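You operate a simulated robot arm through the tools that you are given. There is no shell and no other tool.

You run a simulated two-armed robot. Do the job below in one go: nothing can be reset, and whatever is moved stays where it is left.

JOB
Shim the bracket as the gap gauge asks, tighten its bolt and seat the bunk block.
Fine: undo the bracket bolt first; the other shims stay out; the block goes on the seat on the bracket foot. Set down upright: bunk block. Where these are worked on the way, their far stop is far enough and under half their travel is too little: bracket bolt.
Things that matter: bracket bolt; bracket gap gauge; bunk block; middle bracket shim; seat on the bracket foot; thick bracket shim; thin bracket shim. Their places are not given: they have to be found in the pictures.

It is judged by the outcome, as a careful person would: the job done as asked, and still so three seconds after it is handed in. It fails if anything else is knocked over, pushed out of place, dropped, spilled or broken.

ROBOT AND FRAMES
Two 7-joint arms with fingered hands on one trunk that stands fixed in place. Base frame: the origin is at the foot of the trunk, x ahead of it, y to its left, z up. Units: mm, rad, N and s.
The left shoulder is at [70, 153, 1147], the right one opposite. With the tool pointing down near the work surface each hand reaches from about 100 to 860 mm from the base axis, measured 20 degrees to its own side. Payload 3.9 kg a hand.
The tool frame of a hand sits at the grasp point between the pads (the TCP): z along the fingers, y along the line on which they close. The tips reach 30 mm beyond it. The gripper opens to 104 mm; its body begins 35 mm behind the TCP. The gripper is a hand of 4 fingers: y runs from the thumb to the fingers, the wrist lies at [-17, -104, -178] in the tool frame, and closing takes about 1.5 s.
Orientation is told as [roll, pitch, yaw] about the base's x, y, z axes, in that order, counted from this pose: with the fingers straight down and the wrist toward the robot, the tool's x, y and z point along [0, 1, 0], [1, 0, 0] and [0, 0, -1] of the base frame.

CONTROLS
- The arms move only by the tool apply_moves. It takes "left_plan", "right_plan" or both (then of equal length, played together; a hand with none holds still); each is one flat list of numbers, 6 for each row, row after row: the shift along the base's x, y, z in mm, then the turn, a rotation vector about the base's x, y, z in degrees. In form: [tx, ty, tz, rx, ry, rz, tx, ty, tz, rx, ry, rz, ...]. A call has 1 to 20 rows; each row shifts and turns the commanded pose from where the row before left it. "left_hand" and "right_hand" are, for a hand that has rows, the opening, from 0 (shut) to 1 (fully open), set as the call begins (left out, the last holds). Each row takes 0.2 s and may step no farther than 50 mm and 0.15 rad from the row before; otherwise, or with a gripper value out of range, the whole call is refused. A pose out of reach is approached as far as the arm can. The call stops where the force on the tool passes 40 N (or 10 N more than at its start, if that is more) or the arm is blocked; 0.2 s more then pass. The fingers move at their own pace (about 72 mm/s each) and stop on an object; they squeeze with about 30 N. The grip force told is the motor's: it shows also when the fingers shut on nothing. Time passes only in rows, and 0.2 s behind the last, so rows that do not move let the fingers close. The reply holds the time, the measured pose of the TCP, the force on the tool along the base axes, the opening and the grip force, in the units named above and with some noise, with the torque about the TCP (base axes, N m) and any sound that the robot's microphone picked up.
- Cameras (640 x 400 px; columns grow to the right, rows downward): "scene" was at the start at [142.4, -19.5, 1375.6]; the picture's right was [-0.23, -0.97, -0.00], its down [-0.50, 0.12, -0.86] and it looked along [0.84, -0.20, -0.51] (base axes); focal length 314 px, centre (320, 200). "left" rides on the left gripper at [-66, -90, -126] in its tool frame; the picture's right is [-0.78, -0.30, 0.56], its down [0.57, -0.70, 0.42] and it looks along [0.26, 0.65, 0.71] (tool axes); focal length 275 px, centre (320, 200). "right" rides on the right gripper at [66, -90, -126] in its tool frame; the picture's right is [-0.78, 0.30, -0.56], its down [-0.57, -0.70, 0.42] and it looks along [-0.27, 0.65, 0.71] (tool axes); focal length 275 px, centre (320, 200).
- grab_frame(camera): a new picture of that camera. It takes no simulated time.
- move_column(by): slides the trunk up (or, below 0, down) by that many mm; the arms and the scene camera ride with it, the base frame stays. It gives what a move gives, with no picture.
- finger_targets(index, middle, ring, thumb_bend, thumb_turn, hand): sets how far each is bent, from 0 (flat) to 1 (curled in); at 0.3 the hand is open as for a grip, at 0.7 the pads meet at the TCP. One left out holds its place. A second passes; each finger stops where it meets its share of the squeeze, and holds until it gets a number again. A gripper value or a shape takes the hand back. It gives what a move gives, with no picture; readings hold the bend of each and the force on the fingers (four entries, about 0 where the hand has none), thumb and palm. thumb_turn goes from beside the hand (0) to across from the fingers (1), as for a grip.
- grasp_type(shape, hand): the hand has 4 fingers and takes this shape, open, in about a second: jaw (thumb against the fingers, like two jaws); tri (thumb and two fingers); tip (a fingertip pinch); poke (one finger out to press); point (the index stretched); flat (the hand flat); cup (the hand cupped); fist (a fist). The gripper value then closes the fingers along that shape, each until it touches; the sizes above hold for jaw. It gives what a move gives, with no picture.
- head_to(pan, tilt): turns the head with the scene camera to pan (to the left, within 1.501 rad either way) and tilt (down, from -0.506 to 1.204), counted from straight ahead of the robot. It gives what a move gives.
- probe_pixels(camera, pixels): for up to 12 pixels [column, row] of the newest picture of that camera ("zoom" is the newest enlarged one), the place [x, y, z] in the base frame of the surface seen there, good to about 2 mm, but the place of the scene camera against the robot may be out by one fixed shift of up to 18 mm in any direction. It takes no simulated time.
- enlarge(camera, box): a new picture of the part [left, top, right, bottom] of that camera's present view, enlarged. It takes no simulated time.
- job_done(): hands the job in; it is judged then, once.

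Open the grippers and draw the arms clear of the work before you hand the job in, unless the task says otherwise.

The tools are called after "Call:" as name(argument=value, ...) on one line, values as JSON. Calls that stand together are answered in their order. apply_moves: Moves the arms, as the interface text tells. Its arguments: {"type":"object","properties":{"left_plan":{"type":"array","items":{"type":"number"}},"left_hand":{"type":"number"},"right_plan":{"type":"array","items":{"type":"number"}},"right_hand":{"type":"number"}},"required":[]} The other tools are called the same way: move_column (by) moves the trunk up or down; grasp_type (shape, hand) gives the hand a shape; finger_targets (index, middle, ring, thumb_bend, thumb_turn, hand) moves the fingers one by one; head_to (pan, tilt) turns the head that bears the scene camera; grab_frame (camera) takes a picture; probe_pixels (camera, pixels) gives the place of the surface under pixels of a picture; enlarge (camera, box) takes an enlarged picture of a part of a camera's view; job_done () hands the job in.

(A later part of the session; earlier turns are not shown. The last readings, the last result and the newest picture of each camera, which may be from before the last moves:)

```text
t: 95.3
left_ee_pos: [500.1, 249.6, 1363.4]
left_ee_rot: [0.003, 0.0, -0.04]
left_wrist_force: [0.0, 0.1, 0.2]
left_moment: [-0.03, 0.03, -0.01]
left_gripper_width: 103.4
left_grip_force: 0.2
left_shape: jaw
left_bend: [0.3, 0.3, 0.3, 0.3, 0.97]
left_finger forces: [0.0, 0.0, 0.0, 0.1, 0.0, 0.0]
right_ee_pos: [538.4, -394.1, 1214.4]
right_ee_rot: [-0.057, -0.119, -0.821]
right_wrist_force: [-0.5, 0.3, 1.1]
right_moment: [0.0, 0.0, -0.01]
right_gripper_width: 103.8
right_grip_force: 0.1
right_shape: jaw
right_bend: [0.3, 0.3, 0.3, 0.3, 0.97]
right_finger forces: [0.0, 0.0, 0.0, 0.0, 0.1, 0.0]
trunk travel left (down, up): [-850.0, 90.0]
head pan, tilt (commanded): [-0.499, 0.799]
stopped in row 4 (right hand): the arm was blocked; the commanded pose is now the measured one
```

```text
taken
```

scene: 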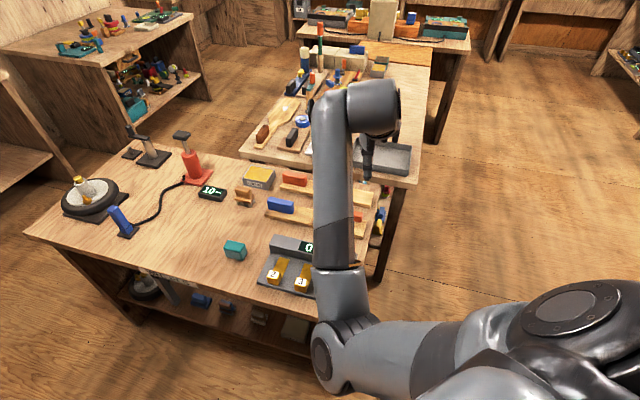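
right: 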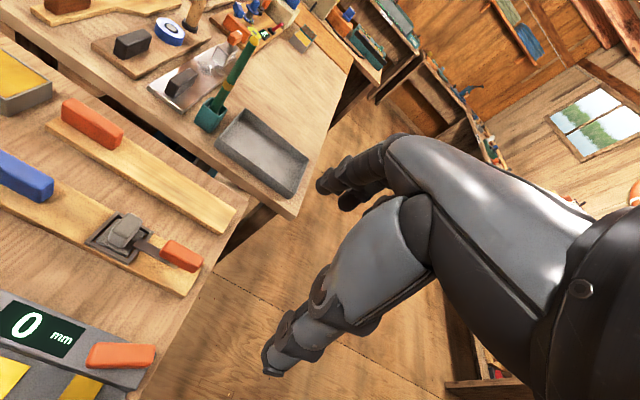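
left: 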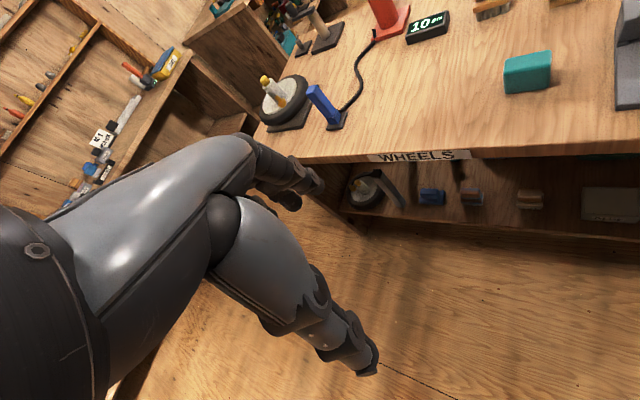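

The arm was blocked, surely by the elbow against my own trunk. I'll probe the elbow's place and look at the arm more fully.

Call:
probe_pixels(camera="scene", pixels=[[322, 355], [340, 330], [335, 300], [335, 200], [400, 350], [330, 120], [380, 100]])

Call:
head_to(pan=-0.9, tilt=1.1)

Call:
grab_frame(camera="scene")

```text
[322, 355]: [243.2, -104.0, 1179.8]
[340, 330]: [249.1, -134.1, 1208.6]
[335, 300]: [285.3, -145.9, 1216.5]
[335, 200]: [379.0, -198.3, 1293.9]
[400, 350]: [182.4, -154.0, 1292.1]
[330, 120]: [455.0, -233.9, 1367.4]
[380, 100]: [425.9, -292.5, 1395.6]
```

```text
t: 96.2
left_ee_pos: [500.0, 250.7, 1364.1]
left_ee_rot: [-0.001, 0.001, -0.039]
left_wrist_force: [-0.2, -0.5, -0.7]
left_moment: [0.02, 0.01, 0.02]
left_gripper_width: 103.6
left_grip_force: 0.0
left_shape: jaw
left_bend: [0.3, 0.3, 0.3, 0.3, 0.97]
left_finger forces: [0.1, 0.1, 0.0, 0.1, 0.0, 0.0]
right_ee_pos: [537.9, -392.9, 1212.1]
right_ee_rot: [-0.058, -0.117, -0.818]
right_wrist_force: [0.3, -0.2, -0.5]
right_moment: [-0.03, 0.01, 0.0]
right_gripper_width: 104.1
right_grip_force: 0.1
right_shape: jaw
right_bend: [0.3, 0.3, 0.3, 0.3, 0.97]
right_finger forces: [0.0, 0.1, 0.0, 0.1, 0.0, 0.0]
trunk travel left (down, up): [-850.0, 90.0]
head pan, tilt (commanded): [-0.901, 1.1]
```

```text
taken
```

scene: 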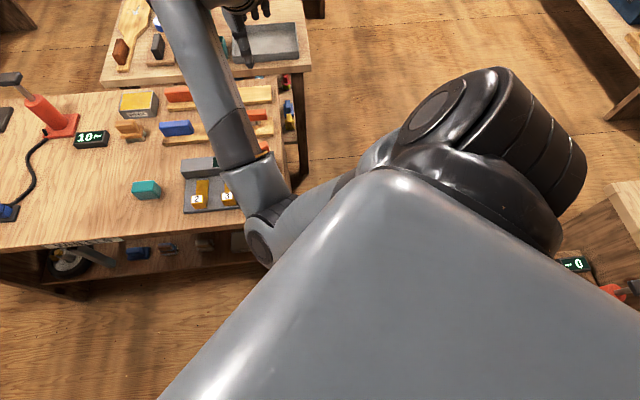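

The upper arm is lying across the chest, so turning further negative is blocked. Instead of twisting, I'll push the handle's left end forward with closed fingertips at yaw ≈ 0, where this arm posture is free; first I bring the hand upright and to yaw 0.

Call:
apply_moves(right_plan=[0, 2, 0, 2.4, 0.75, 3.9, 0, 2, 0, 2.4, 0.75, 3.9, 0, 2, 0, 2.4, 0.75, 3.9, 0, 4, 0, 0, 0, 3.9, 0, 4, 0, 0, 0, 3.9, 0, 4, 0, 0, 0, 3.9, 0, 5, 0, 0, 0, 3.9, 0, 5, 0, 0, 0, 3.9, 0, 5, 0, 0, 0, 3.9, 0, 5, 0, 0, 0, 3.9, 0, 5, 0, 0, 0, 3.9, 0, 5, 0, 0, 0, 3.9])

Call:
head_to(pan=-0.45, tilt=0.9)

Call:
grab_frame(camera="scene")

```text
t: 98.8
left_ee_pos: [500.4, 250.1, 1363.7]
left_ee_rot: [0.001, 0.001, -0.04]
left_wrist_force: [0.0, -0.1, 0.7]
left_moment: [-0.02, 0.01, 0.0]
left_gripper_width: 103.7
left_grip_force: 0.0
left_shape: jaw
left_bend: [0.3, 0.3, 0.3, 0.3, 0.97]
left_finger forces: [0.0, 0.1, 0.0, 0.1, 0.0, 0.1]
right_ee_pos: [537.0, -345.6, 1212.4]
right_ee_rot: [0.012, -0.005, -0.003]
right_wrist_force: [0.1, 0.3, 0.2]
right_moment: [-0.03, 0.0, 0.0]
right_gripper_width: 103.6
right_grip_force: 0.1
right_shape: jaw
right_bend: [0.3, 0.3, 0.3, 0.3, 0.97]
right_finger forces: [0.0, 0.1, 0.0, 0.1, 0.0, 0.0]
trunk travel left (down, up): [-850.0, 90.0]
head pan, tilt (commanded): [-0.901, 1.1]
```

```text
t: 99.7
left_ee_pos: [500.6, 249.8, 1362.4]
left_ee_rot: [0.001, 0.001, -0.04]
left_wrist_force: [-0.2, 0.8, 0.6]
left_moment: [0.0, 0.02, -0.01]
left_gripper_width: 103.7
left_grip_force: 0.0
left_shape: jaw
left_bend: [0.3, 0.3, 0.3, 0.3, 0.97]
left_finger forces: [0.1, 0.0, 0.0, 0.0, 0.0, 0.0]
right_ee_pos: [537.2, -345.2, 1212.3]
right_ee_rot: [0.012, -0.005, -0.005]
right_wrist_force: [-0.4, 0.1, -0.1]
right_moment: [0.0, -0.01, 0.0]
right_gripper_width: 103.8
right_grip_force: 0.1
right_shape: jaw
right_bend: [0.3, 0.3, 0.3, 0.3, 0.97]
right_finger forces: [0.0, 0.1, 0.0, 0.0, 0.1, 0.0]
trunk travel left (down, up): [-850.0, 90.0]
head pan, tilt (commanded): [-0.45, 0.901]
```

```text
taken
```

scene: 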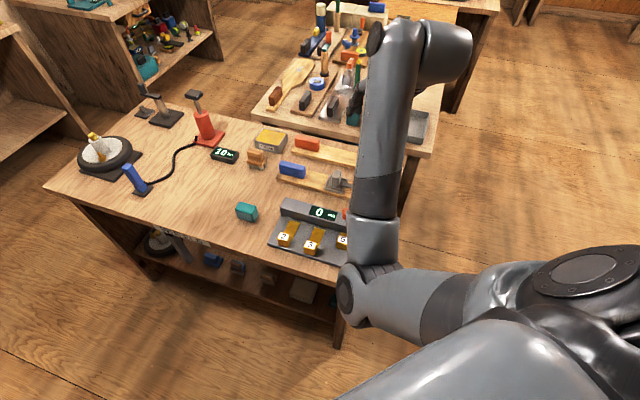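

Free again, upright at yaw 0. I'll lower toward (490,-290,1000) in front of the bar, watching for any blocking.

Call:
apply_moves(right_plan=[-4.7, 5.5, -21, 0, 0, 0, -4.7, 5.5, -21, 0, 0, 0, -4.7, 5.5, -21, 0, 0, 0, -4.7, 5.5, -21, 0, 0, 0, -4.7, 5.5, -21, 0, 0, 0, -4.7, 5.5, -21, 0, 0, 0, -4.7, 5.5, -21, 0, 0, 0, -4.7, 5.5, -21, 0, 0, 0, -4.7, 5.5, -21, 0, 0, 0, -4.7, 5.5, -21, 0, 0, 0])

Call:
grab_frame(camera="scene")

Call:
grab_frame(camera="right")

```text
t: 101.9
left_ee_pos: [499.8, 250.6, 1362.8]
left_ee_rot: [0.0, 0.001, -0.042]
left_wrist_force: [-0.6, -0.7, 0.8]
left_moment: [0.01, -0.01, -0.01]
left_gripper_width: 103.8
left_grip_force: 0.1
left_shape: jaw
left_bend: [0.3, 0.3, 0.3, 0.3, 0.97]
left_finger forces: [0.0, 0.0, 0.0, 0.0, 0.1, 0.0]
right_ee_pos: [493.8, -304.0, 1010.1]
right_ee_rot: [-0.02, -0.016, -0.006]
right_wrist_force: [-0.1, 0.4, -0.8]
right_moment: [-0.02, 0.03, -0.01]
right_gripper_width: 104.0
right_grip_force: 0.0
right_shape: jaw
right_bend: [0.3, 0.3, 0.3, 0.3, 0.97]
right_finger forces: [0.0, 0.0, 0.0, 0.0, 0.0, 0.0]
trunk travel left (down, up): [-850.0, 90.0]
head pan, tilt (commanded): [-0.45, 0.901]
```

```text
taken
```

scene: 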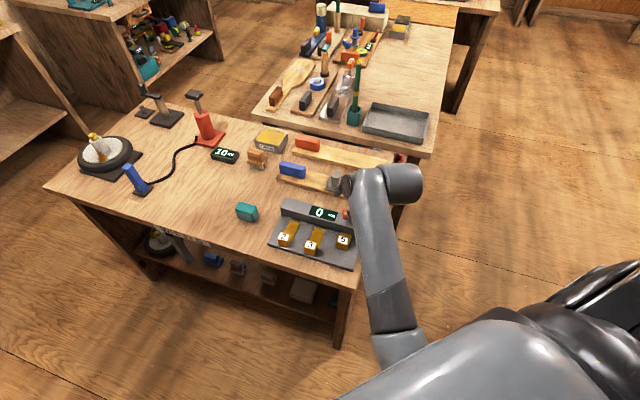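

```text
taken
```

right: 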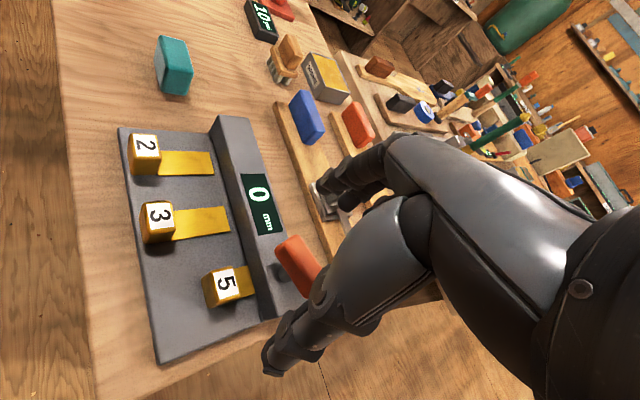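

The elbow has swung downward toward the right side. I'll pause and read whether the pose error (14 mm in y) persists.

Call:
apply_moves(right_plan=[0, 0, 0, 0, 0, 0, 0, 0, 0, 0, 0, 0, 0, 0, 0, 0, 0, 0])

Call:
head_to(pan=-0.9, tilt=1.1)

Call:
grab_frame(camera="scene")

```text
t: 102.7
left_ee_pos: [501.0, 249.6, 1363.3]
left_ee_rot: [0.0, -0.001, -0.04]
left_wrist_force: [0.3, -0.2, 0.2]
left_moment: [0.03, 0.02, -0.01]
left_gripper_width: 103.8
left_grip_force: 0.1
left_shape: jaw
left_bend: [0.3, 0.3, 0.3, 0.3, 0.97]
left_finger forces: [0.0, 0.0, 0.0, 0.0, 0.0, 0.0]
right_ee_pos: [493.7, -301.6, 1007.5]
right_ee_rot: [-0.021, -0.01, -0.006]
right_wrist_force: [0.1, 0.3, -1.4]
right_moment: [0.02, 0.02, 0.0]
right_gripper_width: 103.8
right_grip_force: 0.0
right_shape: jaw
right_bend: [0.3, 0.3, 0.3, 0.3, 0.97]
right_finger forces: [0.0, 0.1, 0.0, 0.0, 0.0, 0.0]
trunk travel left (down, up): [-850.0, 90.0]
head pan, tilt (commanded): [-0.45, 0.901]
```

```text
t: 103.6
left_ee_pos: [499.7, 249.7, 1363.1]
left_ee_rot: [0.001, -0.001, -0.039]
left_wrist_force: [0.3, 0.0, -0.1]
left_moment: [0.02, 0.0, 0.01]
left_gripper_width: 103.6
left_grip_force: 0.1
left_shape: jaw
left_bend: [0.3, 0.3, 0.3, 0.3, 0.97]
left_finger forces: [0.0, 0.0, 0.0, 0.0, 0.0, 0.1]
right_ee_pos: [491.1, -302.9, 1005.8]
right_ee_rot: [-0.021, -0.007, -0.002]
right_wrist_force: [-0.2, 0.4, 0.3]
right_moment: [0.02, 0.0, 0.0]
right_gripper_width: 103.9
right_grip_force: 0.0
right_shape: jaw
right_bend: [0.3, 0.3, 0.3, 0.3, 0.97]
right_finger forces: [0.0, 0.0, 0.1, 0.0, 0.0, 0.1]
trunk travel left (down, up): [-850.0, 90.0]
head pan, tilt (commanded): [-0.901, 1.1]
```

```text
taken
```

scene: 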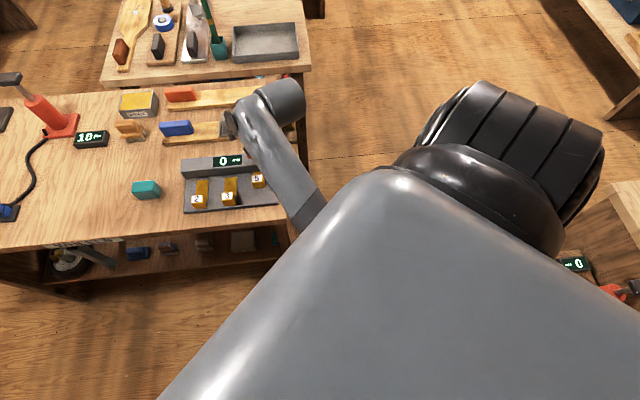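

The upper arm now hangs down beside the chest, still lightly pressed against it. I'll move the hand right by 130 mm so the elbow can come out on the right side.

Call:
apply_moves(right_plan=[5, -20, 0, 0, 0, 0, 5, -20, 0, 0, 0, 0, 5, -20, 0, 0, 0, 0, 5, -20, 0, 0, 0, 0, 5, -20, 0, 0, 0, 0, 5, -20, 0, 0, 0, 0, 0, -10, 0, 0, 0, 0])

Call:
grab_frame(camera="scene")

```text
t: 105.2
left_ee_pos: [500.9, 250.4, 1363.0]
left_ee_rot: [0.0, -0.001, -0.04]
left_wrist_force: [-1.1, 0.3, -0.3]
left_moment: [-0.02, 0.01, -0.01]
left_gripper_width: 103.7
left_grip_force: 0.2
left_shape: jaw
left_bend: [0.3, 0.3, 0.3, 0.3, 0.97]
left_finger forces: [0.0, 0.0, 0.0, 0.1, 0.0, 0.0]
right_ee_pos: [521.4, -421.9, 1002.7]
right_ee_rot: [0.012, -0.003, -0.004]
right_wrist_force: [0.6, -0.1, -0.5]
right_moment: [-0.01, 0.0, 0.01]
right_gripper_width: 103.9
right_grip_force: 0.1
right_shape: jaw
right_bend: [0.3, 0.3, 0.3, 0.3, 0.97]
right_finger forces: [0.0, 0.1, 0.1, 0.0, 0.1, 0.1]
trunk travel left (down, up): [-850.0, 90.0]
head pan, tilt (commanded): [-0.901, 1.1]
```

```text
taken
```

scene: 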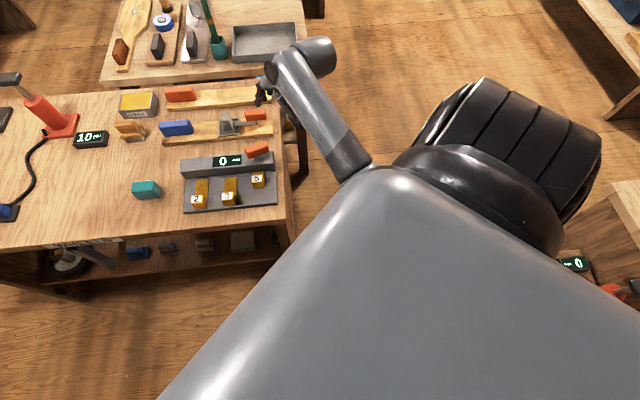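

The hand now tracks its target exactly, so the arm is free. I'll look further right to find the elbow.

Call:
head_to(pan=-1.4, tilt=1.15)

Call:
grab_frame(camera="scene")

Call:
grab_frame(camera="left")

```text
t: 106.2
left_ee_pos: [500.2, 249.1, 1363.7]
left_ee_rot: [-0.001, 0.001, -0.039]
left_wrist_force: [0.1, 0.4, -0.5]
left_moment: [-0.02, 0.03, -0.02]
left_gripper_width: 103.8
left_grip_force: 0.0
left_shape: jaw
left_bend: [0.3, 0.3, 0.3, 0.3, 0.97]
left_finger forces: [0.1, 0.1, 0.0, 0.1, 0.1, 0.1]
right_ee_pos: [520.1, -421.9, 1002.8]
right_ee_rot: [0.011, -0.004, -0.007]
right_wrist_force: [-0.3, -0.1, 0.8]
right_moment: [-0.05, -0.02, 0.0]
right_gripper_width: 103.7
right_grip_force: 0.1
right_shape: jaw
right_bend: [0.3, 0.3, 0.3, 0.3, 0.97]
right_finger forces: [0.0, 0.0, 0.0, 0.1, 0.1, 0.0]
trunk travel left (down, up): [-850.0, 90.0]
head pan, tilt (commanded): [-1.4, 1.15]
```

```text
taken
```

scene: 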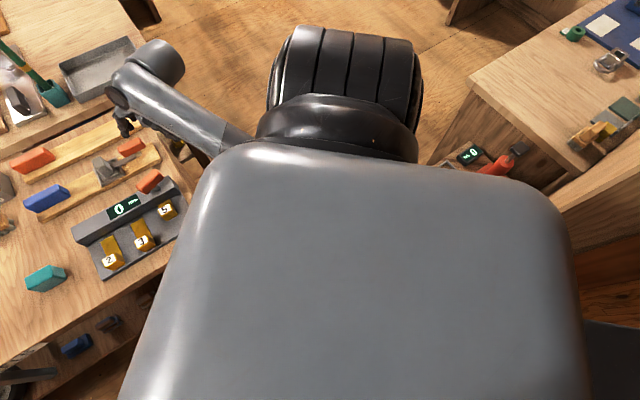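

```text
taken
```

left: 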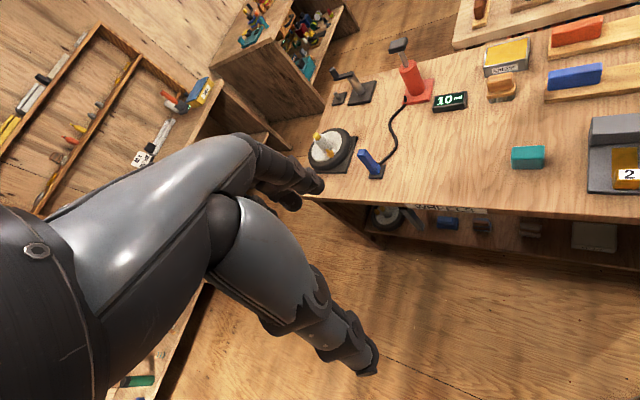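

The elbow now hangs below the shoulder, outside the chest. I'll go over the bolt at z≈1000 while turning to yaw -23° and check for pose errors.

Call:
apply_moves(right_plan=[0, 0, 0, 0, 0, -4, 0, 0, 0, 0, 0, -4, 2, 10, 0, 0, 0, -3, 2, 10, 0, 0, 0, -3, 2, 10, 0, 0, 0, -3, 2, 10, 0, 0, 0, -3, 2, 10, 0, 0, 0, -3, 2, 10, 0, 0, 0, 0, 2, 10, 0, 0, 0, 0, 2, 10, 0, 0, 0, 0])

Call:
head_to(pan=-0.9, tilt=1.1)

Call:
grab_frame(camera="scene")

Call:
grab_frame(camera="right")

```text
t: 108.3
left_ee_pos: [501.7, 251.0, 1363.3]
left_ee_rot: [0.001, 0.0, -0.042]
left_wrist_force: [1.0, -0.6, -0.1]
left_moment: [0.01, 0.01, -0.01]
left_gripper_width: 103.8
left_grip_force: 0.1
left_shape: jaw
left_bend: [0.3, 0.3, 0.3, 0.3, 0.97]
left_finger forces: [0.0, 0.0, 0.0, 0.1, 0.0, 0.0]
right_ee_pos: [536.0, -339.6, 1002.4]
right_ee_rot: [0.01, -0.004, -0.405]
right_wrist_force: [-0.4, -0.2, -0.2]
right_moment: [0.0, -0.02, 0.02]
right_gripper_width: 103.9
right_grip_force: 0.0
right_shape: jaw
right_bend: [0.3, 0.3, 0.3, 0.3, 0.97]
right_finger forces: [0.0, 0.1, 0.0, 0.0, 0.0, 0.1]
trunk travel left (down, up): [-850.0, 90.0]
head pan, tilt (commanded): [-1.4, 1.15]
```

```text
t: 109.3
left_ee_pos: [500.1, 249.4, 1363.3]
left_ee_rot: [0.001, 0.0, -0.041]
left_wrist_force: [-0.4, 0.7, -0.5]
left_moment: [-0.03, -0.02, 0.01]
left_gripper_width: 103.7
left_grip_force: 0.1
left_shape: jaw
left_bend: [0.3, 0.3, 0.3, 0.3, 0.97]
left_finger forces: [0.1, 0.0, 0.1, 0.0, 0.0, 0.1]
right_ee_pos: [536.2, -340.3, 1002.6]
right_ee_rot: [0.012, -0.003, -0.407]
right_wrist_force: [-0.5, -0.6, 0.6]
right_moment: [0.01, 0.02, -0.04]
right_gripper_width: 103.9
right_grip_force: 0.0
right_shape: jaw
right_bend: [0.3, 0.3, 0.3, 0.3, 0.97]
right_finger forces: [0.0, 0.0, 0.1, 0.0, 0.1, 0.0]
trunk travel left (down, up): [-850.0, 90.0]
head pan, tilt (commanded): [-0.901, 1.1]
```

```text
taken
```

scene: 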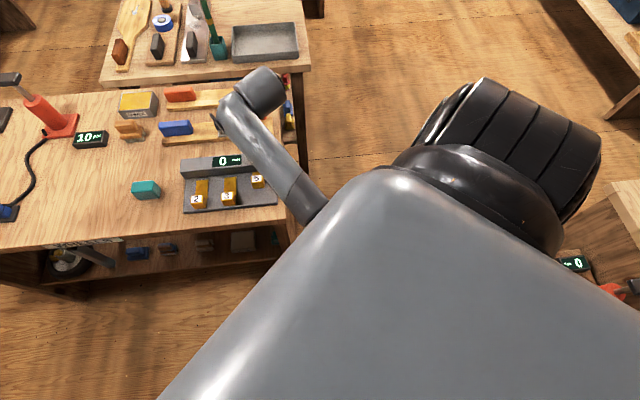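

```text
taken
```

right: 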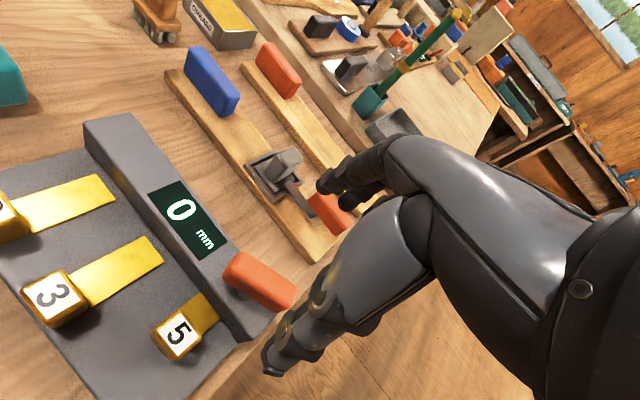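

Tracking is accurate at (536,-340), yaw -23°. I'll lower to z≈896 around the handle.

Call:
apply_moves(right_plan=[0.3, 0, -20, 0, 0, 0, 0.3, 0, -20, 0, 0, 0, 0.3, 0, -22, 0, 0, 0, 0.3, 0, -22, 0, 0, 0, 0.3, 0, -22, 0, 0, 0])

Call:
enlarge(camera="right", box=[180, 130, 440, 380])

```text
t: 110.5
left_ee_pos: [500.4, 250.1, 1362.7]
left_ee_rot: [0.001, -0.002, -0.04]
left_wrist_force: [-0.2, -0.7, -0.1]
left_moment: [-0.03, 0.0, 0.02]
left_gripper_width: 103.8
left_grip_force: 0.1
left_shape: jaw
left_bend: [0.3, 0.3, 0.3, 0.3, 0.97]
left_finger forces: [0.1, 0.1, 0.1, 0.0, 0.0, 0.0]
right_ee_pos: [539.3, -340.4, 896.7]
right_ee_rot: [0.013, -0.002, -0.408]
right_wrist_force: [-0.1, -0.1, 0.1]
right_moment: [-0.02, -0.05, 0.0]
right_gripper_width: 103.9
right_grip_force: 0.0
right_shape: jaw
right_bend: [0.3, 0.3, 0.3, 0.3, 0.97]
right_finger forces: [0.1, 0.0, 0.0, 0.0, 0.0, 0.0]
trunk travel left (down, up): [-850.0, 90.0]
head pan, tilt (commanded): [-0.901, 1.1]
```

```text
1.60 times, centred on (310, 255) of right
```

zoom: 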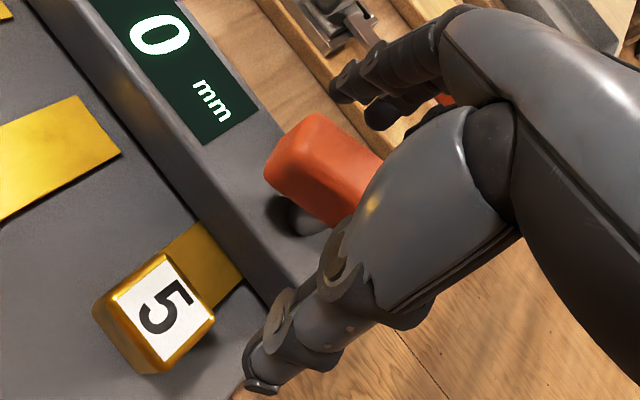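

The handle is well placed between thumb and fingers with no contact yet. I'll close and then turn clockwise gently.

Call:
apply_moves(right_plan=[0, 0, 0, 0, 0, 0, 0, 0, 0, 0, 0, 0, 0, 0, 0, 0, 0, 0, 0, 0, 0, 0, 0, 0, 0, 0, 0, 0, 0, 0, 0, 0, 0, 0, 0, 0, 0, 0, 0, 0, 0, 0, 0, 0, 0, 0, 0, 0], right_hand=0.0)

Call:
apply_moves(right_plan=[0, 0, 0, 0, 0, -1.5, 0, 0, 0, 0, 0, -1.5, 0, 0, 0, 0, 0, -1.5, 0, 0, 0, 0, 0, -1.5, 0, 0, 0, 0, 0, -1.5, 0, 0, 0, 0, 0, -1.5, 0, 0, 0, 0, 0, -1.5, 0, 0, 0, 0, 0, -1.5])

Call:
grab_frame(camera="right")

```text
t: 112.3
left_ee_pos: [501.5, 248.2, 1362.4]
left_ee_rot: [0.001, 0.002, -0.041]
left_wrist_force: [-0.4, -0.4, 0.5]
left_moment: [0.02, -0.03, 0.0]
left_gripper_width: 103.5
left_grip_force: 0.1
left_shape: jaw
left_bend: [0.3, 0.3, 0.3, 0.3, 0.97]
left_finger forces: [0.1, 0.0, 0.0, 0.0, 0.1, 0.0]
right_ee_pos: [538.1, -339.8, 894.3]
right_ee_rot: [0.013, 0.0, -0.407]
right_wrist_force: [-5.0, 3.6, -12.2]
right_moment: [0.14, 0.11, -0.01]
right_gripper_width: 16.2
right_grip_force: 30.0
right_shape: jaw
right_bend: [0.73, 0.65, 0.72, 0.75, 1.0]
right_finger forces: [13.5, 8.4, 3.0, 0.0, 27.0, 0.0]
trunk travel left (down, up): [-850.0, 90.0]
head pan, tilt (commanded): [-0.901, 1.1]
```

```text
t: 114.1
left_ee_pos: [500.7, 249.9, 1362.1]
left_ee_rot: [0.0, 0.002, -0.041]
left_wrist_force: [1.0, 0.3, -0.4]
left_moment: [0.0, -0.04, 0.0]
left_gripper_width: 103.4
left_grip_force: 0.0
left_shape: jaw
left_bend: [0.3, 0.3, 0.3, 0.3, 0.97]
left_finger forces: [0.1, 0.0, 0.0, 0.0, 0.2, 0.1]
right_ee_pos: [537.4, -340.5, 896.0]
right_ee_rot: [0.011, -0.002, -0.62]
right_wrist_force: [-8.9, 6.6, -16.9]
right_moment: [0.17, 0.21, 0.03]
right_gripper_width: 16.1
right_grip_force: 30.1
right_shape: jaw
right_bend: [0.73, 0.65, 0.61, 0.75, 1.0]
right_finger forces: [13.9, 8.2, 3.1, 0.0, 30.5, 0.1]
trunk travel left (down, up): [-850.0, 90.0]
head pan, tilt (commanded): [-0.901, 1.1]
```

```text
taken
```

right: 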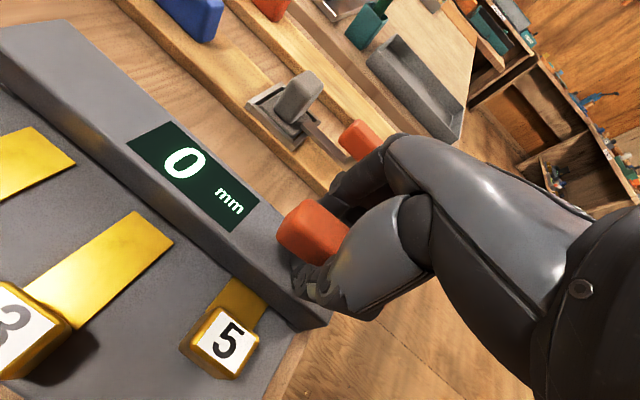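

Smooth, yaw -35.5° with low torque. I'll keep turning clockwise until the torque shows the tight stop.

Call:
apply_moves(right_plan=[0, 0, 0, 0, 0, -1.5, 0, 0, 0, 0, 0, -1.5, 0, 0, 0, 0, 0, -1.5, 0, 0, 0, 0, 0, -1.5, 0, 0, 0, 0, 0, -1.5, 0, 0, 0, 0, 0, -1.5, 0, 0, 0, 0, 0, -1.5, 0, 0, 0, 0, 0, -1.5])

Call:
grab_frame(camera="right")

```text
t: 115.9
left_ee_pos: [502.8, 255.7, 1360.7]
left_ee_rot: [-0.004, 0.001, -0.039]
left_wrist_force: [0.4, 0.2, 0.7]
left_moment: [0.02, 0.0, 0.0]
left_gripper_width: 103.8
left_grip_force: 0.0
left_shape: jaw
left_bend: [0.3, 0.3, 0.3, 0.3, 0.97]
left_finger forces: [0.0, 0.0, 0.1, 0.0, 0.0, 0.0]
right_ee_pos: [529.4, -354.0, 891.6]
right_ee_rot: [-0.025, -0.014, -0.829]
right_wrist_force: [2.3, 36.4, -10.9]
right_moment: [0.56, 0.04, 0.16]
right_gripper_width: 17.2
right_grip_force: 29.7
right_shape: jaw
right_bend: [0.73, 0.72, 0.71, 0.74, 0.95]
right_finger forces: [11.2, 5.1, 0.0, 0.0, 32.0, 0.0]
trunk travel left (down, up): [-850.0, 90.0]
head pan, tilt (commanded): [-0.901, 1.1]
```

```text
taken
```

right: 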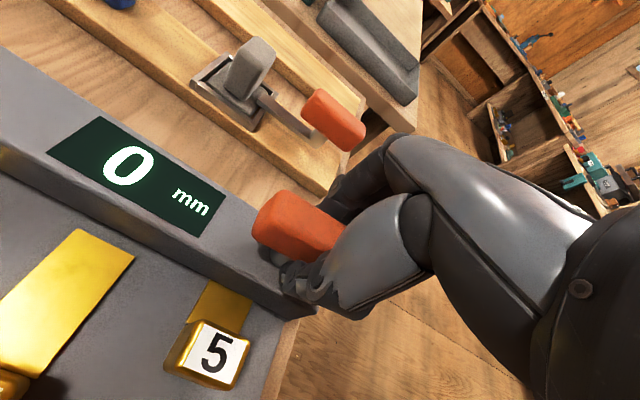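

The hand was dragged sideways again near the end (36 N in y) at yaw -47°. I'll ease back, release and lift off to see how the handle stands.

Call:
apply_moves(right_plan=[1, 2, 0, 0, 0, 0, 1, 2, 0, 0, 0, 0, 0, 0, 0, 0, 0, 0])

Call:
grab_frame(camera="scene")

```text
t: 116.7
left_ee_pos: [502.8, 256.5, 1360.4]
left_ee_rot: [-0.005, 0.001, -0.04]
left_wrist_force: [-0.1, -0.2, -0.8]
left_moment: [0.01, 0.0, 0.01]
left_gripper_width: 103.4
left_grip_force: 0.0
left_shape: jaw
left_bend: [0.3, 0.3, 0.3, 0.3, 0.97]
left_finger forces: [0.0, 0.0, 0.0, 0.1, 0.0, 0.1]
right_ee_pos: [530.2, -354.6, 892.8]
right_ee_rot: [-0.031, -0.018, -0.829]
right_wrist_force: [-1.4, 37.7, -14.8]
right_moment: [0.55, 0.06, 0.26]
right_gripper_width: 17.6
right_grip_force: 30.3
right_shape: jaw
right_bend: [0.73, 0.72, 0.71, 0.74, 0.95]
right_finger forces: [11.2, 6.0, 0.1, 0.1, 33.4, 0.0]
trunk travel left (down, up): [-850.0, 90.0]
head pan, tilt (commanded): [-0.901, 1.1]
```

```text
taken
```

scene: 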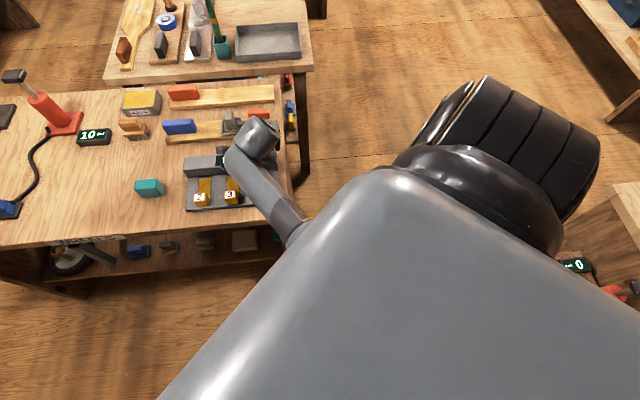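

Still pressing 37 N sideways because the upper arm leans on the chest. I'll open the hand to release the handle and lift.

Call:
apply_moves(right_plan=[0, 0, 0, 0, 0, 0, 0, 0, 0, 0, 0, 0, 0, 0, 0, 0, 0, 0, 0, 0, 0, 0, 0, 0, 0, 0, 0, 0, 0, 0, 0, 0, 0, 0, 0, 0, 0, 0, 0, 0, 0, 0], right_hand=1.0)

Call:
apply_moves(right_plan=[0, 0, 20, 0, 0, 0, 0, 0, 25, 0, 0, 0, 0, 0, 25, 0, 0, 0, 0, 0, 25, 0, 0, 0, 0, 0, 25, 0, 0, 0])

Call:
grab_frame(camera="right")

Call:
grab_frame(camera="scene")

```text
t: 118.5
left_ee_pos: [499.9, 247.7, 1364.0]
left_ee_rot: [0.0, 0.0, -0.042]
left_wrist_force: [0.9, 0.3, 0.3]
left_moment: [0.0, -0.02, 0.01]
left_gripper_width: 103.6
left_grip_force: 0.1
left_shape: jaw
left_bend: [0.3, 0.3, 0.3, 0.3, 0.97]
left_finger forces: [0.0, 0.0, 0.0, 0.1, 0.0, 0.0]
right_ee_pos: [534.5, -367.4, 897.1]
right_ee_rot: [-0.026, -0.029, -0.834]
right_wrist_force: [-0.9, -0.1, 0.9]
right_moment: [-0.03, -0.02, 0.01]
right_gripper_width: 103.7
right_grip_force: 0.0
right_shape: jaw
right_bend: [0.3, 0.3, 0.3, 0.3, 0.97]
right_finger forces: [0.0, 0.0, 0.0, 0.0, 0.1, 0.1]
trunk travel left (down, up): [-850.0, 90.0]
head pan, tilt (commanded): [-0.901, 1.1]
stopped in row 7 (right hand): the arm was blocked; the commanded pose is now the measured one
```

```text
t: 119.9
left_ee_pos: [500.9, 247.1, 1363.3]
left_ee_rot: [-0.001, -0.001, -0.039]
left_wrist_force: [-0.3, 0.3, -0.8]
left_moment: [-0.02, -0.02, -0.02]
left_gripper_width: 103.8
left_grip_force: 0.0
left_shape: jaw
left_bend: [0.3, 0.3, 0.3, 0.3, 0.97]
left_finger forces: [0.1, 0.1, 0.0, 0.0, 0.0, 0.1]
right_ee_pos: [524.6, -406.2, 1024.1]
right_ee_rot: [-0.091, -0.079, -0.852]
right_wrist_force: [-0.2, 1.2, -0.8]
right_moment: [0.05, -0.02, 0.0]
right_gripper_width: 103.8
right_grip_force: 0.0
right_shape: jaw
right_bend: [0.3, 0.3, 0.3, 0.3, 0.97]
right_finger forces: [0.0, 0.1, 0.1, 0.1, 0.0, 0.1]
trunk travel left (down, up): [-850.0, 90.0]
head pan, tilt (commanded): [-0.901, 1.1]
stopped in row 5 (right hand): the arm was blocked; the commanded pose is now the measured one
```

```text
taken
```

right: 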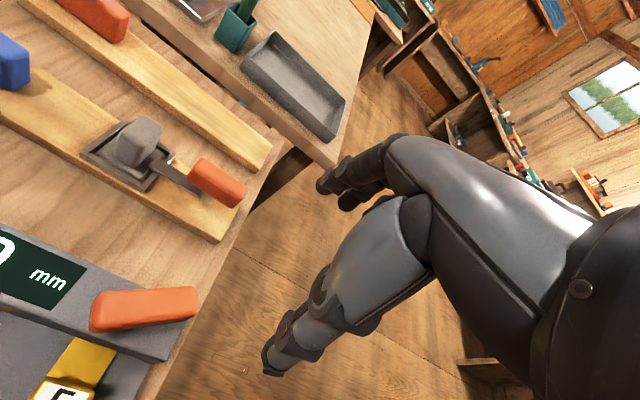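

```text
taken
```

scene: 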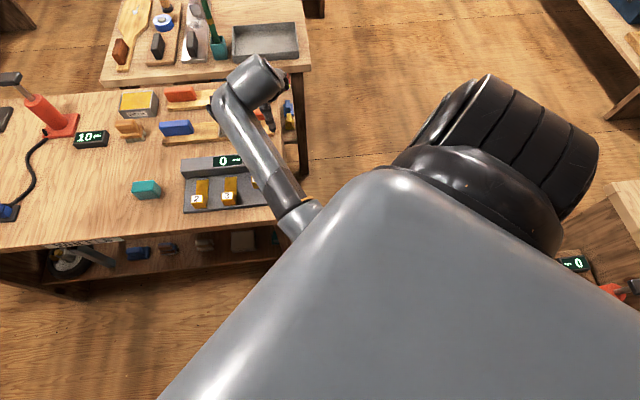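

The arm leans on the chest again, and the handle at (145,308) does not look aligned with the bar yet. I'll measure its angle.

Call:
enlarge(camera="right", box=[60, 240, 230, 390])

Call:
probe_pixels(camera="right", pixels=[[103, 297], [100, 308], [185, 291], [188, 303], [145, 300], [120, 303], [170, 298], [40, 275], [135, 340], [75, 282]])

```text
2.67 times, centred on (145, 315) of right
```

zoom: 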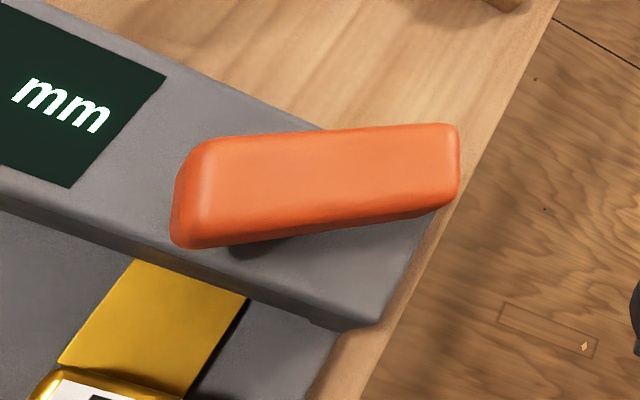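

```text
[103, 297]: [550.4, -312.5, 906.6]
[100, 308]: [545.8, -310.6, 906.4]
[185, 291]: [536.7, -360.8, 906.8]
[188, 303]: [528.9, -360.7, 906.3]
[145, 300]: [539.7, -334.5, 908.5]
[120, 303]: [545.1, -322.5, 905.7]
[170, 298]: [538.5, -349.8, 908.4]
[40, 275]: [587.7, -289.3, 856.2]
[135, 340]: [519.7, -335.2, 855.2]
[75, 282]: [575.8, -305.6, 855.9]
```

The handle axis is at about 73°, so roughly 27° clockwise remains. First I free the arm: out to the right and forward, upright and back to yaw 0.

Call:
apply_moves(right_plan=[8, -9, 5, 2.3, -0.3, 4, 8, -9, 5, 2.3, -0.3, 4, 8, -9, 5, 2.3, -0.3, 4, 8, -9, 5, 0, 0, 5, 8, -9, 5, 0, 0, 5, 8, -9, 5, 0, 0, 5, 8, -9, 5, 0, 0, 5, 8, -9, 5, 0, 0, 5, 8, -9, 5, 0, 0, 5, 8, -9, 5, 0, 0, 6])

Call:
grab_frame(camera="scene")

```text
t: 122.1
left_ee_pos: [501.2, 246.1, 1362.1]
left_ee_rot: [0.0, 0.0, -0.039]
left_wrist_force: [0.1, -0.2, -0.3]
left_moment: [0.03, 0.0, -0.01]
left_gripper_width: 103.5
left_grip_force: 0.0
left_shape: jaw
left_bend: [0.3, 0.3, 0.3, 0.3, 0.97]
left_finger forces: [0.1, 0.0, 0.0, 0.1, 0.1, 0.0]
right_ee_pos: [604.6, -497.2, 1073.4]
right_ee_rot: [0.011, -0.005, -0.016]
right_wrist_force: [-0.6, 0.5, -0.2]
right_moment: [0.0, -0.01, 0.01]
right_gripper_width: 103.7
right_grip_force: 0.1
right_shape: jaw
right_bend: [0.3, 0.3, 0.3, 0.3, 0.97]
right_finger forces: [0.1, 0.0, 0.0, 0.0, 0.1, 0.0]
trunk travel left (down, up): [-850.0, 90.0]
head pan, tilt (commanded): [-0.901, 1.1]
```

```text
taken
```

scene: 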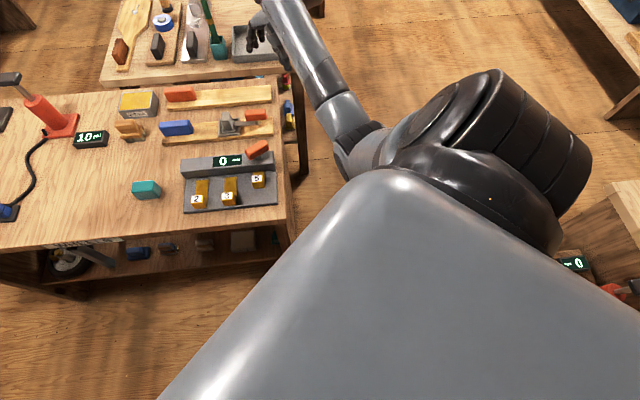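

The arm is free again at yaw 0. Rather than twisting, I'll straddle the handle's right half with a half-open hand at yaw -17° and pull that end back toward me, which turns it clockwise; first I move above that spot.

Call:
apply_moves(right_plan=[-10.2, 14, -9, 0, 0, -2, -10.2, 14, -9, 0, 0, -2, -10.2, 14, -9, 0, 0, -2, -10.2, 14, -9, 0, 0, -2, -10.2, 14, -9, 0, 0, -2, -10.2, 14, -9, 0, 0, -2, -10.2, 14, -9, 0, 0, -2, -10.2, 14, -9, 0, 0, -2])

Call:
finger_targets(hand="right", index=0.45, middle=0.45, ring=0.45, thumb_bend=0.4, thumb_turn=1.0)

Call:
grab_frame(camera="right")

Call:
head_to(pan=-0.6, tilt=0.95)

Call:
grab_frame(camera="scene")

```text
t: 123.9
left_ee_pos: [498.3, 246.7, 1363.6]
left_ee_rot: [0.001, 0.001, -0.037]
left_wrist_force: [0.2, 0.1, 0.4]
left_moment: [-0.02, -0.01, 0.01]
left_gripper_width: 103.5
left_grip_force: 0.0
left_shape: jaw
left_bend: [0.3, 0.3, 0.3, 0.3, 0.97]
left_finger forces: [0.0, 0.0, 0.0, 0.0, 0.0, 0.1]
right_ee_pos: [521.7, -383.3, 1002.4]
right_ee_rot: [0.009, -0.008, -0.297]
right_wrist_force: [-1.6, 0.0, 0.8]
right_moment: [0.03, 0.01, 0.0]
right_gripper_width: 103.7
right_grip_force: 0.1
right_shape: jaw
right_bend: [0.3, 0.3, 0.3, 0.3, 0.97]
right_finger forces: [0.0, 0.0, 0.0, 0.1, 0.0, 0.0]
trunk travel left (down, up): [-850.0, 90.0]
head pan, tilt (commanded): [-0.901, 1.1]
```

```text
t: 124.9
left_ee_pos: [500.8, 247.0, 1363.2]
left_ee_rot: [0.003, 0.0, -0.039]
left_wrist_force: [-0.2, 0.9, -0.1]
left_moment: [0.0, -0.01, 0.01]
left_gripper_width: 103.7
left_grip_force: 0.0
left_shape: jaw
left_bend: [0.3, 0.3, 0.3, 0.3, 0.97]
left_finger forces: [0.1, 0.0, 0.0, 0.0, 0.0, 0.1]
right_ee_pos: [523.6, -383.9, 1001.3]
right_ee_rot: [0.012, -0.007, -0.299]
right_wrist_force: [0.0, -0.4, -0.2]
right_moment: [-0.05, 0.03, -0.01]
right_gripper_width: 73.6
right_grip_force: 0.2
right_shape: fingers
right_bend: [0.45, 0.45, 0.45, 0.4, 0.99]
right_finger forces: [0.0, 0.0, 0.0, 0.1, 0.0, 0.1]
trunk travel left (down, up): [-850.0, 90.0]
head pan, tilt (commanded): [-0.901, 1.1]
```

```text
taken
```

right: 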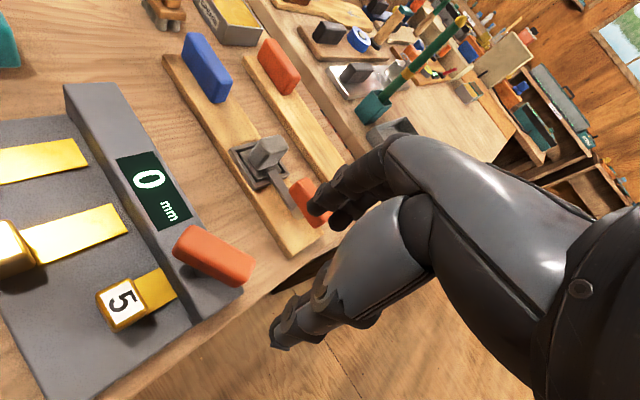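

```text
t: 125.7
left_ee_pos: [500.8, 247.5, 1362.4]
left_ee_rot: [0.0, 0.0, -0.039]
left_wrist_force: [-0.2, 0.4, -0.2]
left_moment: [0.02, -0.01, -0.01]
left_gripper_width: 103.5
left_grip_force: 0.2
left_shape: jaw
left_bend: [0.3, 0.3, 0.3, 0.3, 0.97]
left_finger forces: [0.0, 0.0, 0.0, 0.0, 0.0, 0.1]
right_ee_pos: [523.8, -384.4, 1002.4]
right_ee_rot: [0.01, -0.008, -0.296]
right_wrist_force: [-0.8, 0.8, 0.3]
right_moment: [0.04, -0.01, 0.04]
right_gripper_width: 73.6
right_grip_force: 0.0
right_shape: fingers
right_bend: [0.45, 0.45, 0.45, 0.4, 0.99]
right_finger forces: [0.1, 0.1, 0.1, 0.1, 0.0, 0.0]
trunk travel left (down, up): [-850.0, 90.0]
head pan, tilt (commanded): [-0.6, 0.949]
```

```text
taken
```

scene: 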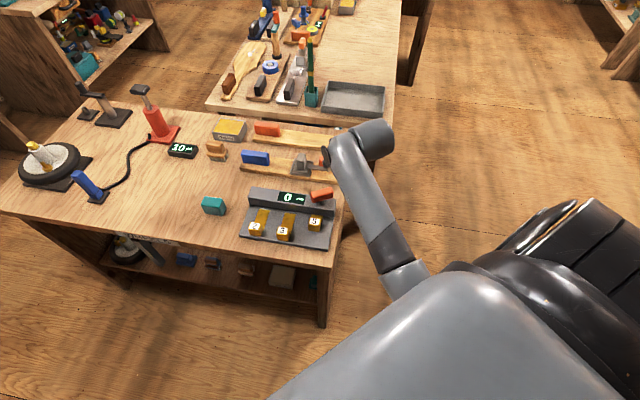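

The arm is free and accurate here. I'll descend to z≈893 so the fingers stand behind the handle's right end.

Call:
apply_moves(right_plan=[0, 0, -22, 0, 0, 0, 0, 0, -22, 0, 0, 0, 0, 0, -22, 0, 0, 0, 0, 0, -22, 0, 0, 0, 0, 0, -21, 0, 0, 0])

Call:
enlarge(camera="right", box=[140, 130, 420, 380])

Call:
enlarge(camera="scene", box=[230, 110, 410, 270])

```text
t: 126.9
left_ee_pos: [499.9, 246.5, 1362.7]
left_ee_rot: [0.002, 0.001, -0.038]
left_wrist_force: [0.7, 0.0, -0.8]
left_moment: [0.02, -0.01, -0.01]
left_gripper_width: 104.0
left_grip_force: 0.2
left_shape: jaw
left_bend: [0.3, 0.3, 0.3, 0.3, 0.97]
left_finger forces: [0.0, 0.0, 0.0, 0.1, 0.1, 0.0]
right_ee_pos: [522.0, -384.2, 891.5]
right_ee_rot: [0.008, -0.007, -0.296]
right_wrist_force: [0.1, -0.2, -0.8]
right_moment: [-0.01, 0.01, 0.0]
right_gripper_width: 73.6
right_grip_force: 0.1
right_shape: fingers
right_bend: [0.45, 0.45, 0.45, 0.4, 0.99]
right_finger forces: [0.0, 0.1, 0.0, 0.1, 0.1, 0.0]
trunk travel left (down, up): [-850.0, 90.0]
head pan, tilt (commanded): [-0.6, 0.949]
```

```text
1.60 times, centred on (280, 255) of right
```

zoom: 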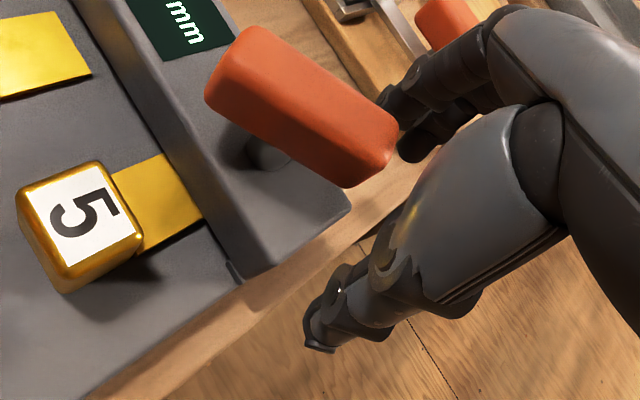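

```text
2.50 times, centred on (320, 190) of scene
```

zoom: 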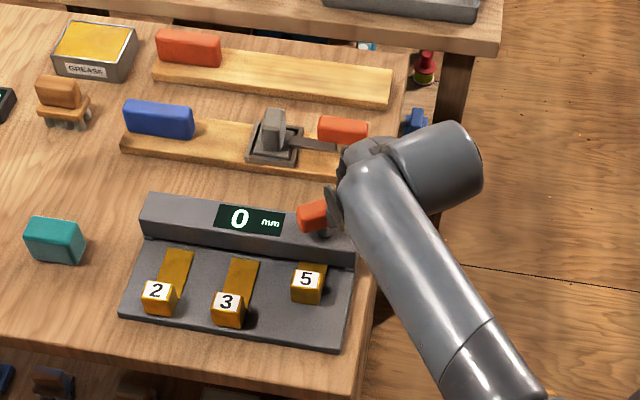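

The fingers stand just behind the handle's right end. I'll shift 6 mm along the handle for more overlap, then pull toward me along (-0.955,0.297) slowly and watch for contact.

Call:
apply_moves(right_plan=[0.9, 2.9, 0, 0, 0, 0, 0.9, 2.9, 0, 0, 0, 0, -2.4, 0.75, 0, 0, 0, 0, -2.4, 0.75, 0, 0, 0, 0, -2.4, 0.75, 0, 0, 0, 0, -2.4, 0.75, 0, 0, 0, 0, -2.4, 0.75, 0, 0, 0, 0, -2.4, 0.75, 0, 0, 0, 0, -2.4, 0.75, 0, 0, 0, 0, -2.4, 0.75, 0, 0, 0, 0])

Call:
enlarge(camera="right", box=[140, 130, 420, 380])

```text
t: 129.1
left_ee_pos: [500.4, 246.7, 1362.0]
left_ee_rot: [0.001, 0.001, -0.041]
left_wrist_force: [-0.4, 0.0, 0.1]
left_moment: [0.02, 0.02, -0.03]
left_gripper_width: 103.8
left_grip_force: 0.2
left_shape: jaw
left_bend: [0.3, 0.3, 0.3, 0.3, 0.97]
left_finger forces: [0.0, 0.0, 0.0, 0.0, 0.1, 0.0]
right_ee_pos: [505.0, -372.1, 893.3]
right_ee_rot: [0.01, -0.008, -0.297]
right_wrist_force: [1.0, -2.5, 1.0]
right_moment: [0.07, 0.02, -0.09]
right_gripper_width: 74.6
right_grip_force: 2.0
right_shape: fingers
right_bend: [0.44, 0.45, 0.45, 0.4, 0.99]
right_finger forces: [2.9, 0.0, 0.0, 0.0, 0.0, 0.0]
trunk travel left (down, up): [-850.0, 90.0]
head pan, tilt (commanded): [-0.6, 0.949]
```

```text
1.60 times, centred on (280, 255) of right
```

zoom: 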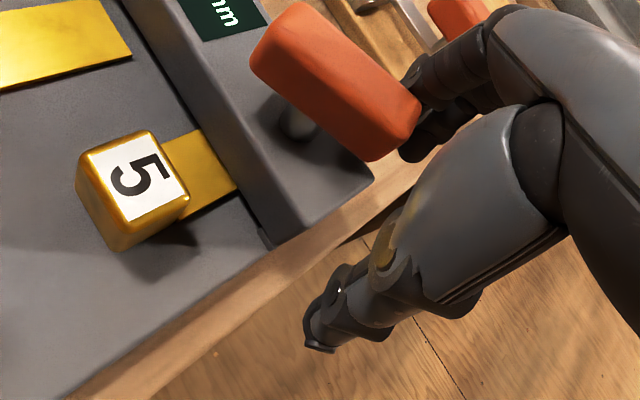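

The index finger touches the handle's end (2.9 N). I'll keep pulling in small steps.

Call:
apply_moves(right_plan=[-1.9, 0.6, 0, 0, 0, 0, -1.9, 0.6, 0, 0, 0, 0, -1.9, 0.6, 0, 0, 0, 0, -1.9, 0.6, 0, 0, 0, 0, -1.9, 0.6, 0, 0, 0, 0])

Call:
enlarge(camera="right", box=[140, 130, 420, 380])

```text
t: 130.3
left_ee_pos: [501.0, 246.5, 1362.9]
left_ee_rot: [0.002, 0.0, -0.039]
left_wrist_force: [0.5, 0.1, 0.0]
left_moment: [0.0, -0.01, 0.01]
left_gripper_width: 103.7
left_grip_force: 0.2
left_shape: jaw
left_bend: [0.3, 0.3, 0.3, 0.3, 0.97]
left_finger forces: [0.0, 0.0, 0.0, 0.1, 0.0, 0.1]
right_ee_pos: [495.3, -370.2, 892.7]
right_ee_rot: [0.011, -0.005, -0.295]
right_wrist_force: [-0.2, -5.9, 1.1]
right_moment: [0.09, -0.02, -0.16]
right_gripper_width: 74.9
right_grip_force: 2.3
right_shape: fingers
right_bend: [0.44, 0.45, 0.45, 0.4, 0.99]
right_finger forces: [4.2, 0.0, 0.1, 0.0, 0.1, 0.0]
trunk travel left (down, up): [-850.0, 90.0]
head pan, tilt (commanded): [-0.6, 0.949]
```

```text
1.60 times, centred on (280, 255) of right
```

zoom: 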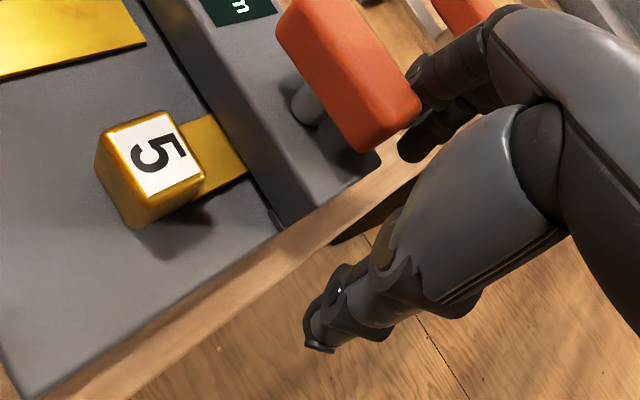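

The handle is nearly parallel to the bar now. I'll pull a few more millimetres until the force shows the stop.

Call:
apply_moves(right_plan=[-1.5, 0.9, 0, 0, 0, 0, -1.5, 0.9, 0, 0, 0, 0, -1.5, 0.9, 0, 0, 0, 0])

Call:
enlarge(camera="right", box=[140, 130, 420, 380])

Call:
enlarge(camera="scene", box=[230, 110, 410, 270])

```text
t: 131.1
left_ee_pos: [501.7, 244.4, 1362.8]
left_ee_rot: [0.002, 0.002, -0.039]
left_wrist_force: [-0.7, 0.4, 0.3]
left_moment: [0.0, -0.02, 0.01]
left_gripper_width: 103.4
left_grip_force: 0.1
left_shape: jaw
left_bend: [0.3, 0.3, 0.3, 0.3, 0.97]
left_finger forces: [0.0, 0.1, 0.1, 0.0, 0.1, 0.0]
right_ee_pos: [492.6, -369.5, 892.9]
right_ee_rot: [0.009, -0.008, -0.296]
right_wrist_force: [6.8, -10.7, 1.5]
right_moment: [0.18, 0.05, -0.44]
right_gripper_width: 77.8
right_grip_force: 6.1
right_shape: fingers
right_bend: [0.41, 0.45, 0.45, 0.4, 0.99]
right_finger forces: [12.4, 0.1, 0.0, 0.1, 0.0, 0.1]
trunk travel left (down, up): [-850.0, 90.0]
head pan, tilt (commanded): [-0.6, 0.949]
```

```text
1.60 times, centred on (280, 255) of right
```

zoom: 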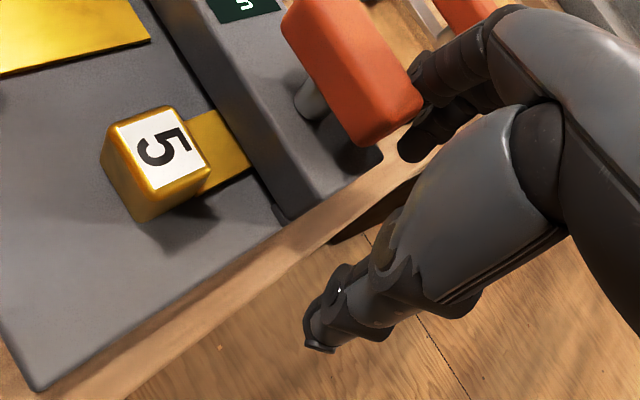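

```text
2.50 times, centred on (320, 190) of scene
```

zoom: 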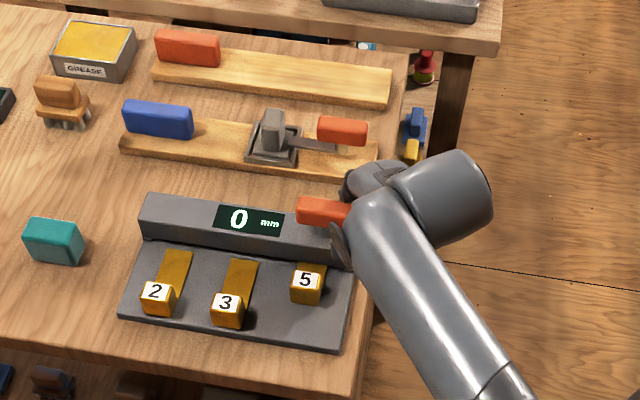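

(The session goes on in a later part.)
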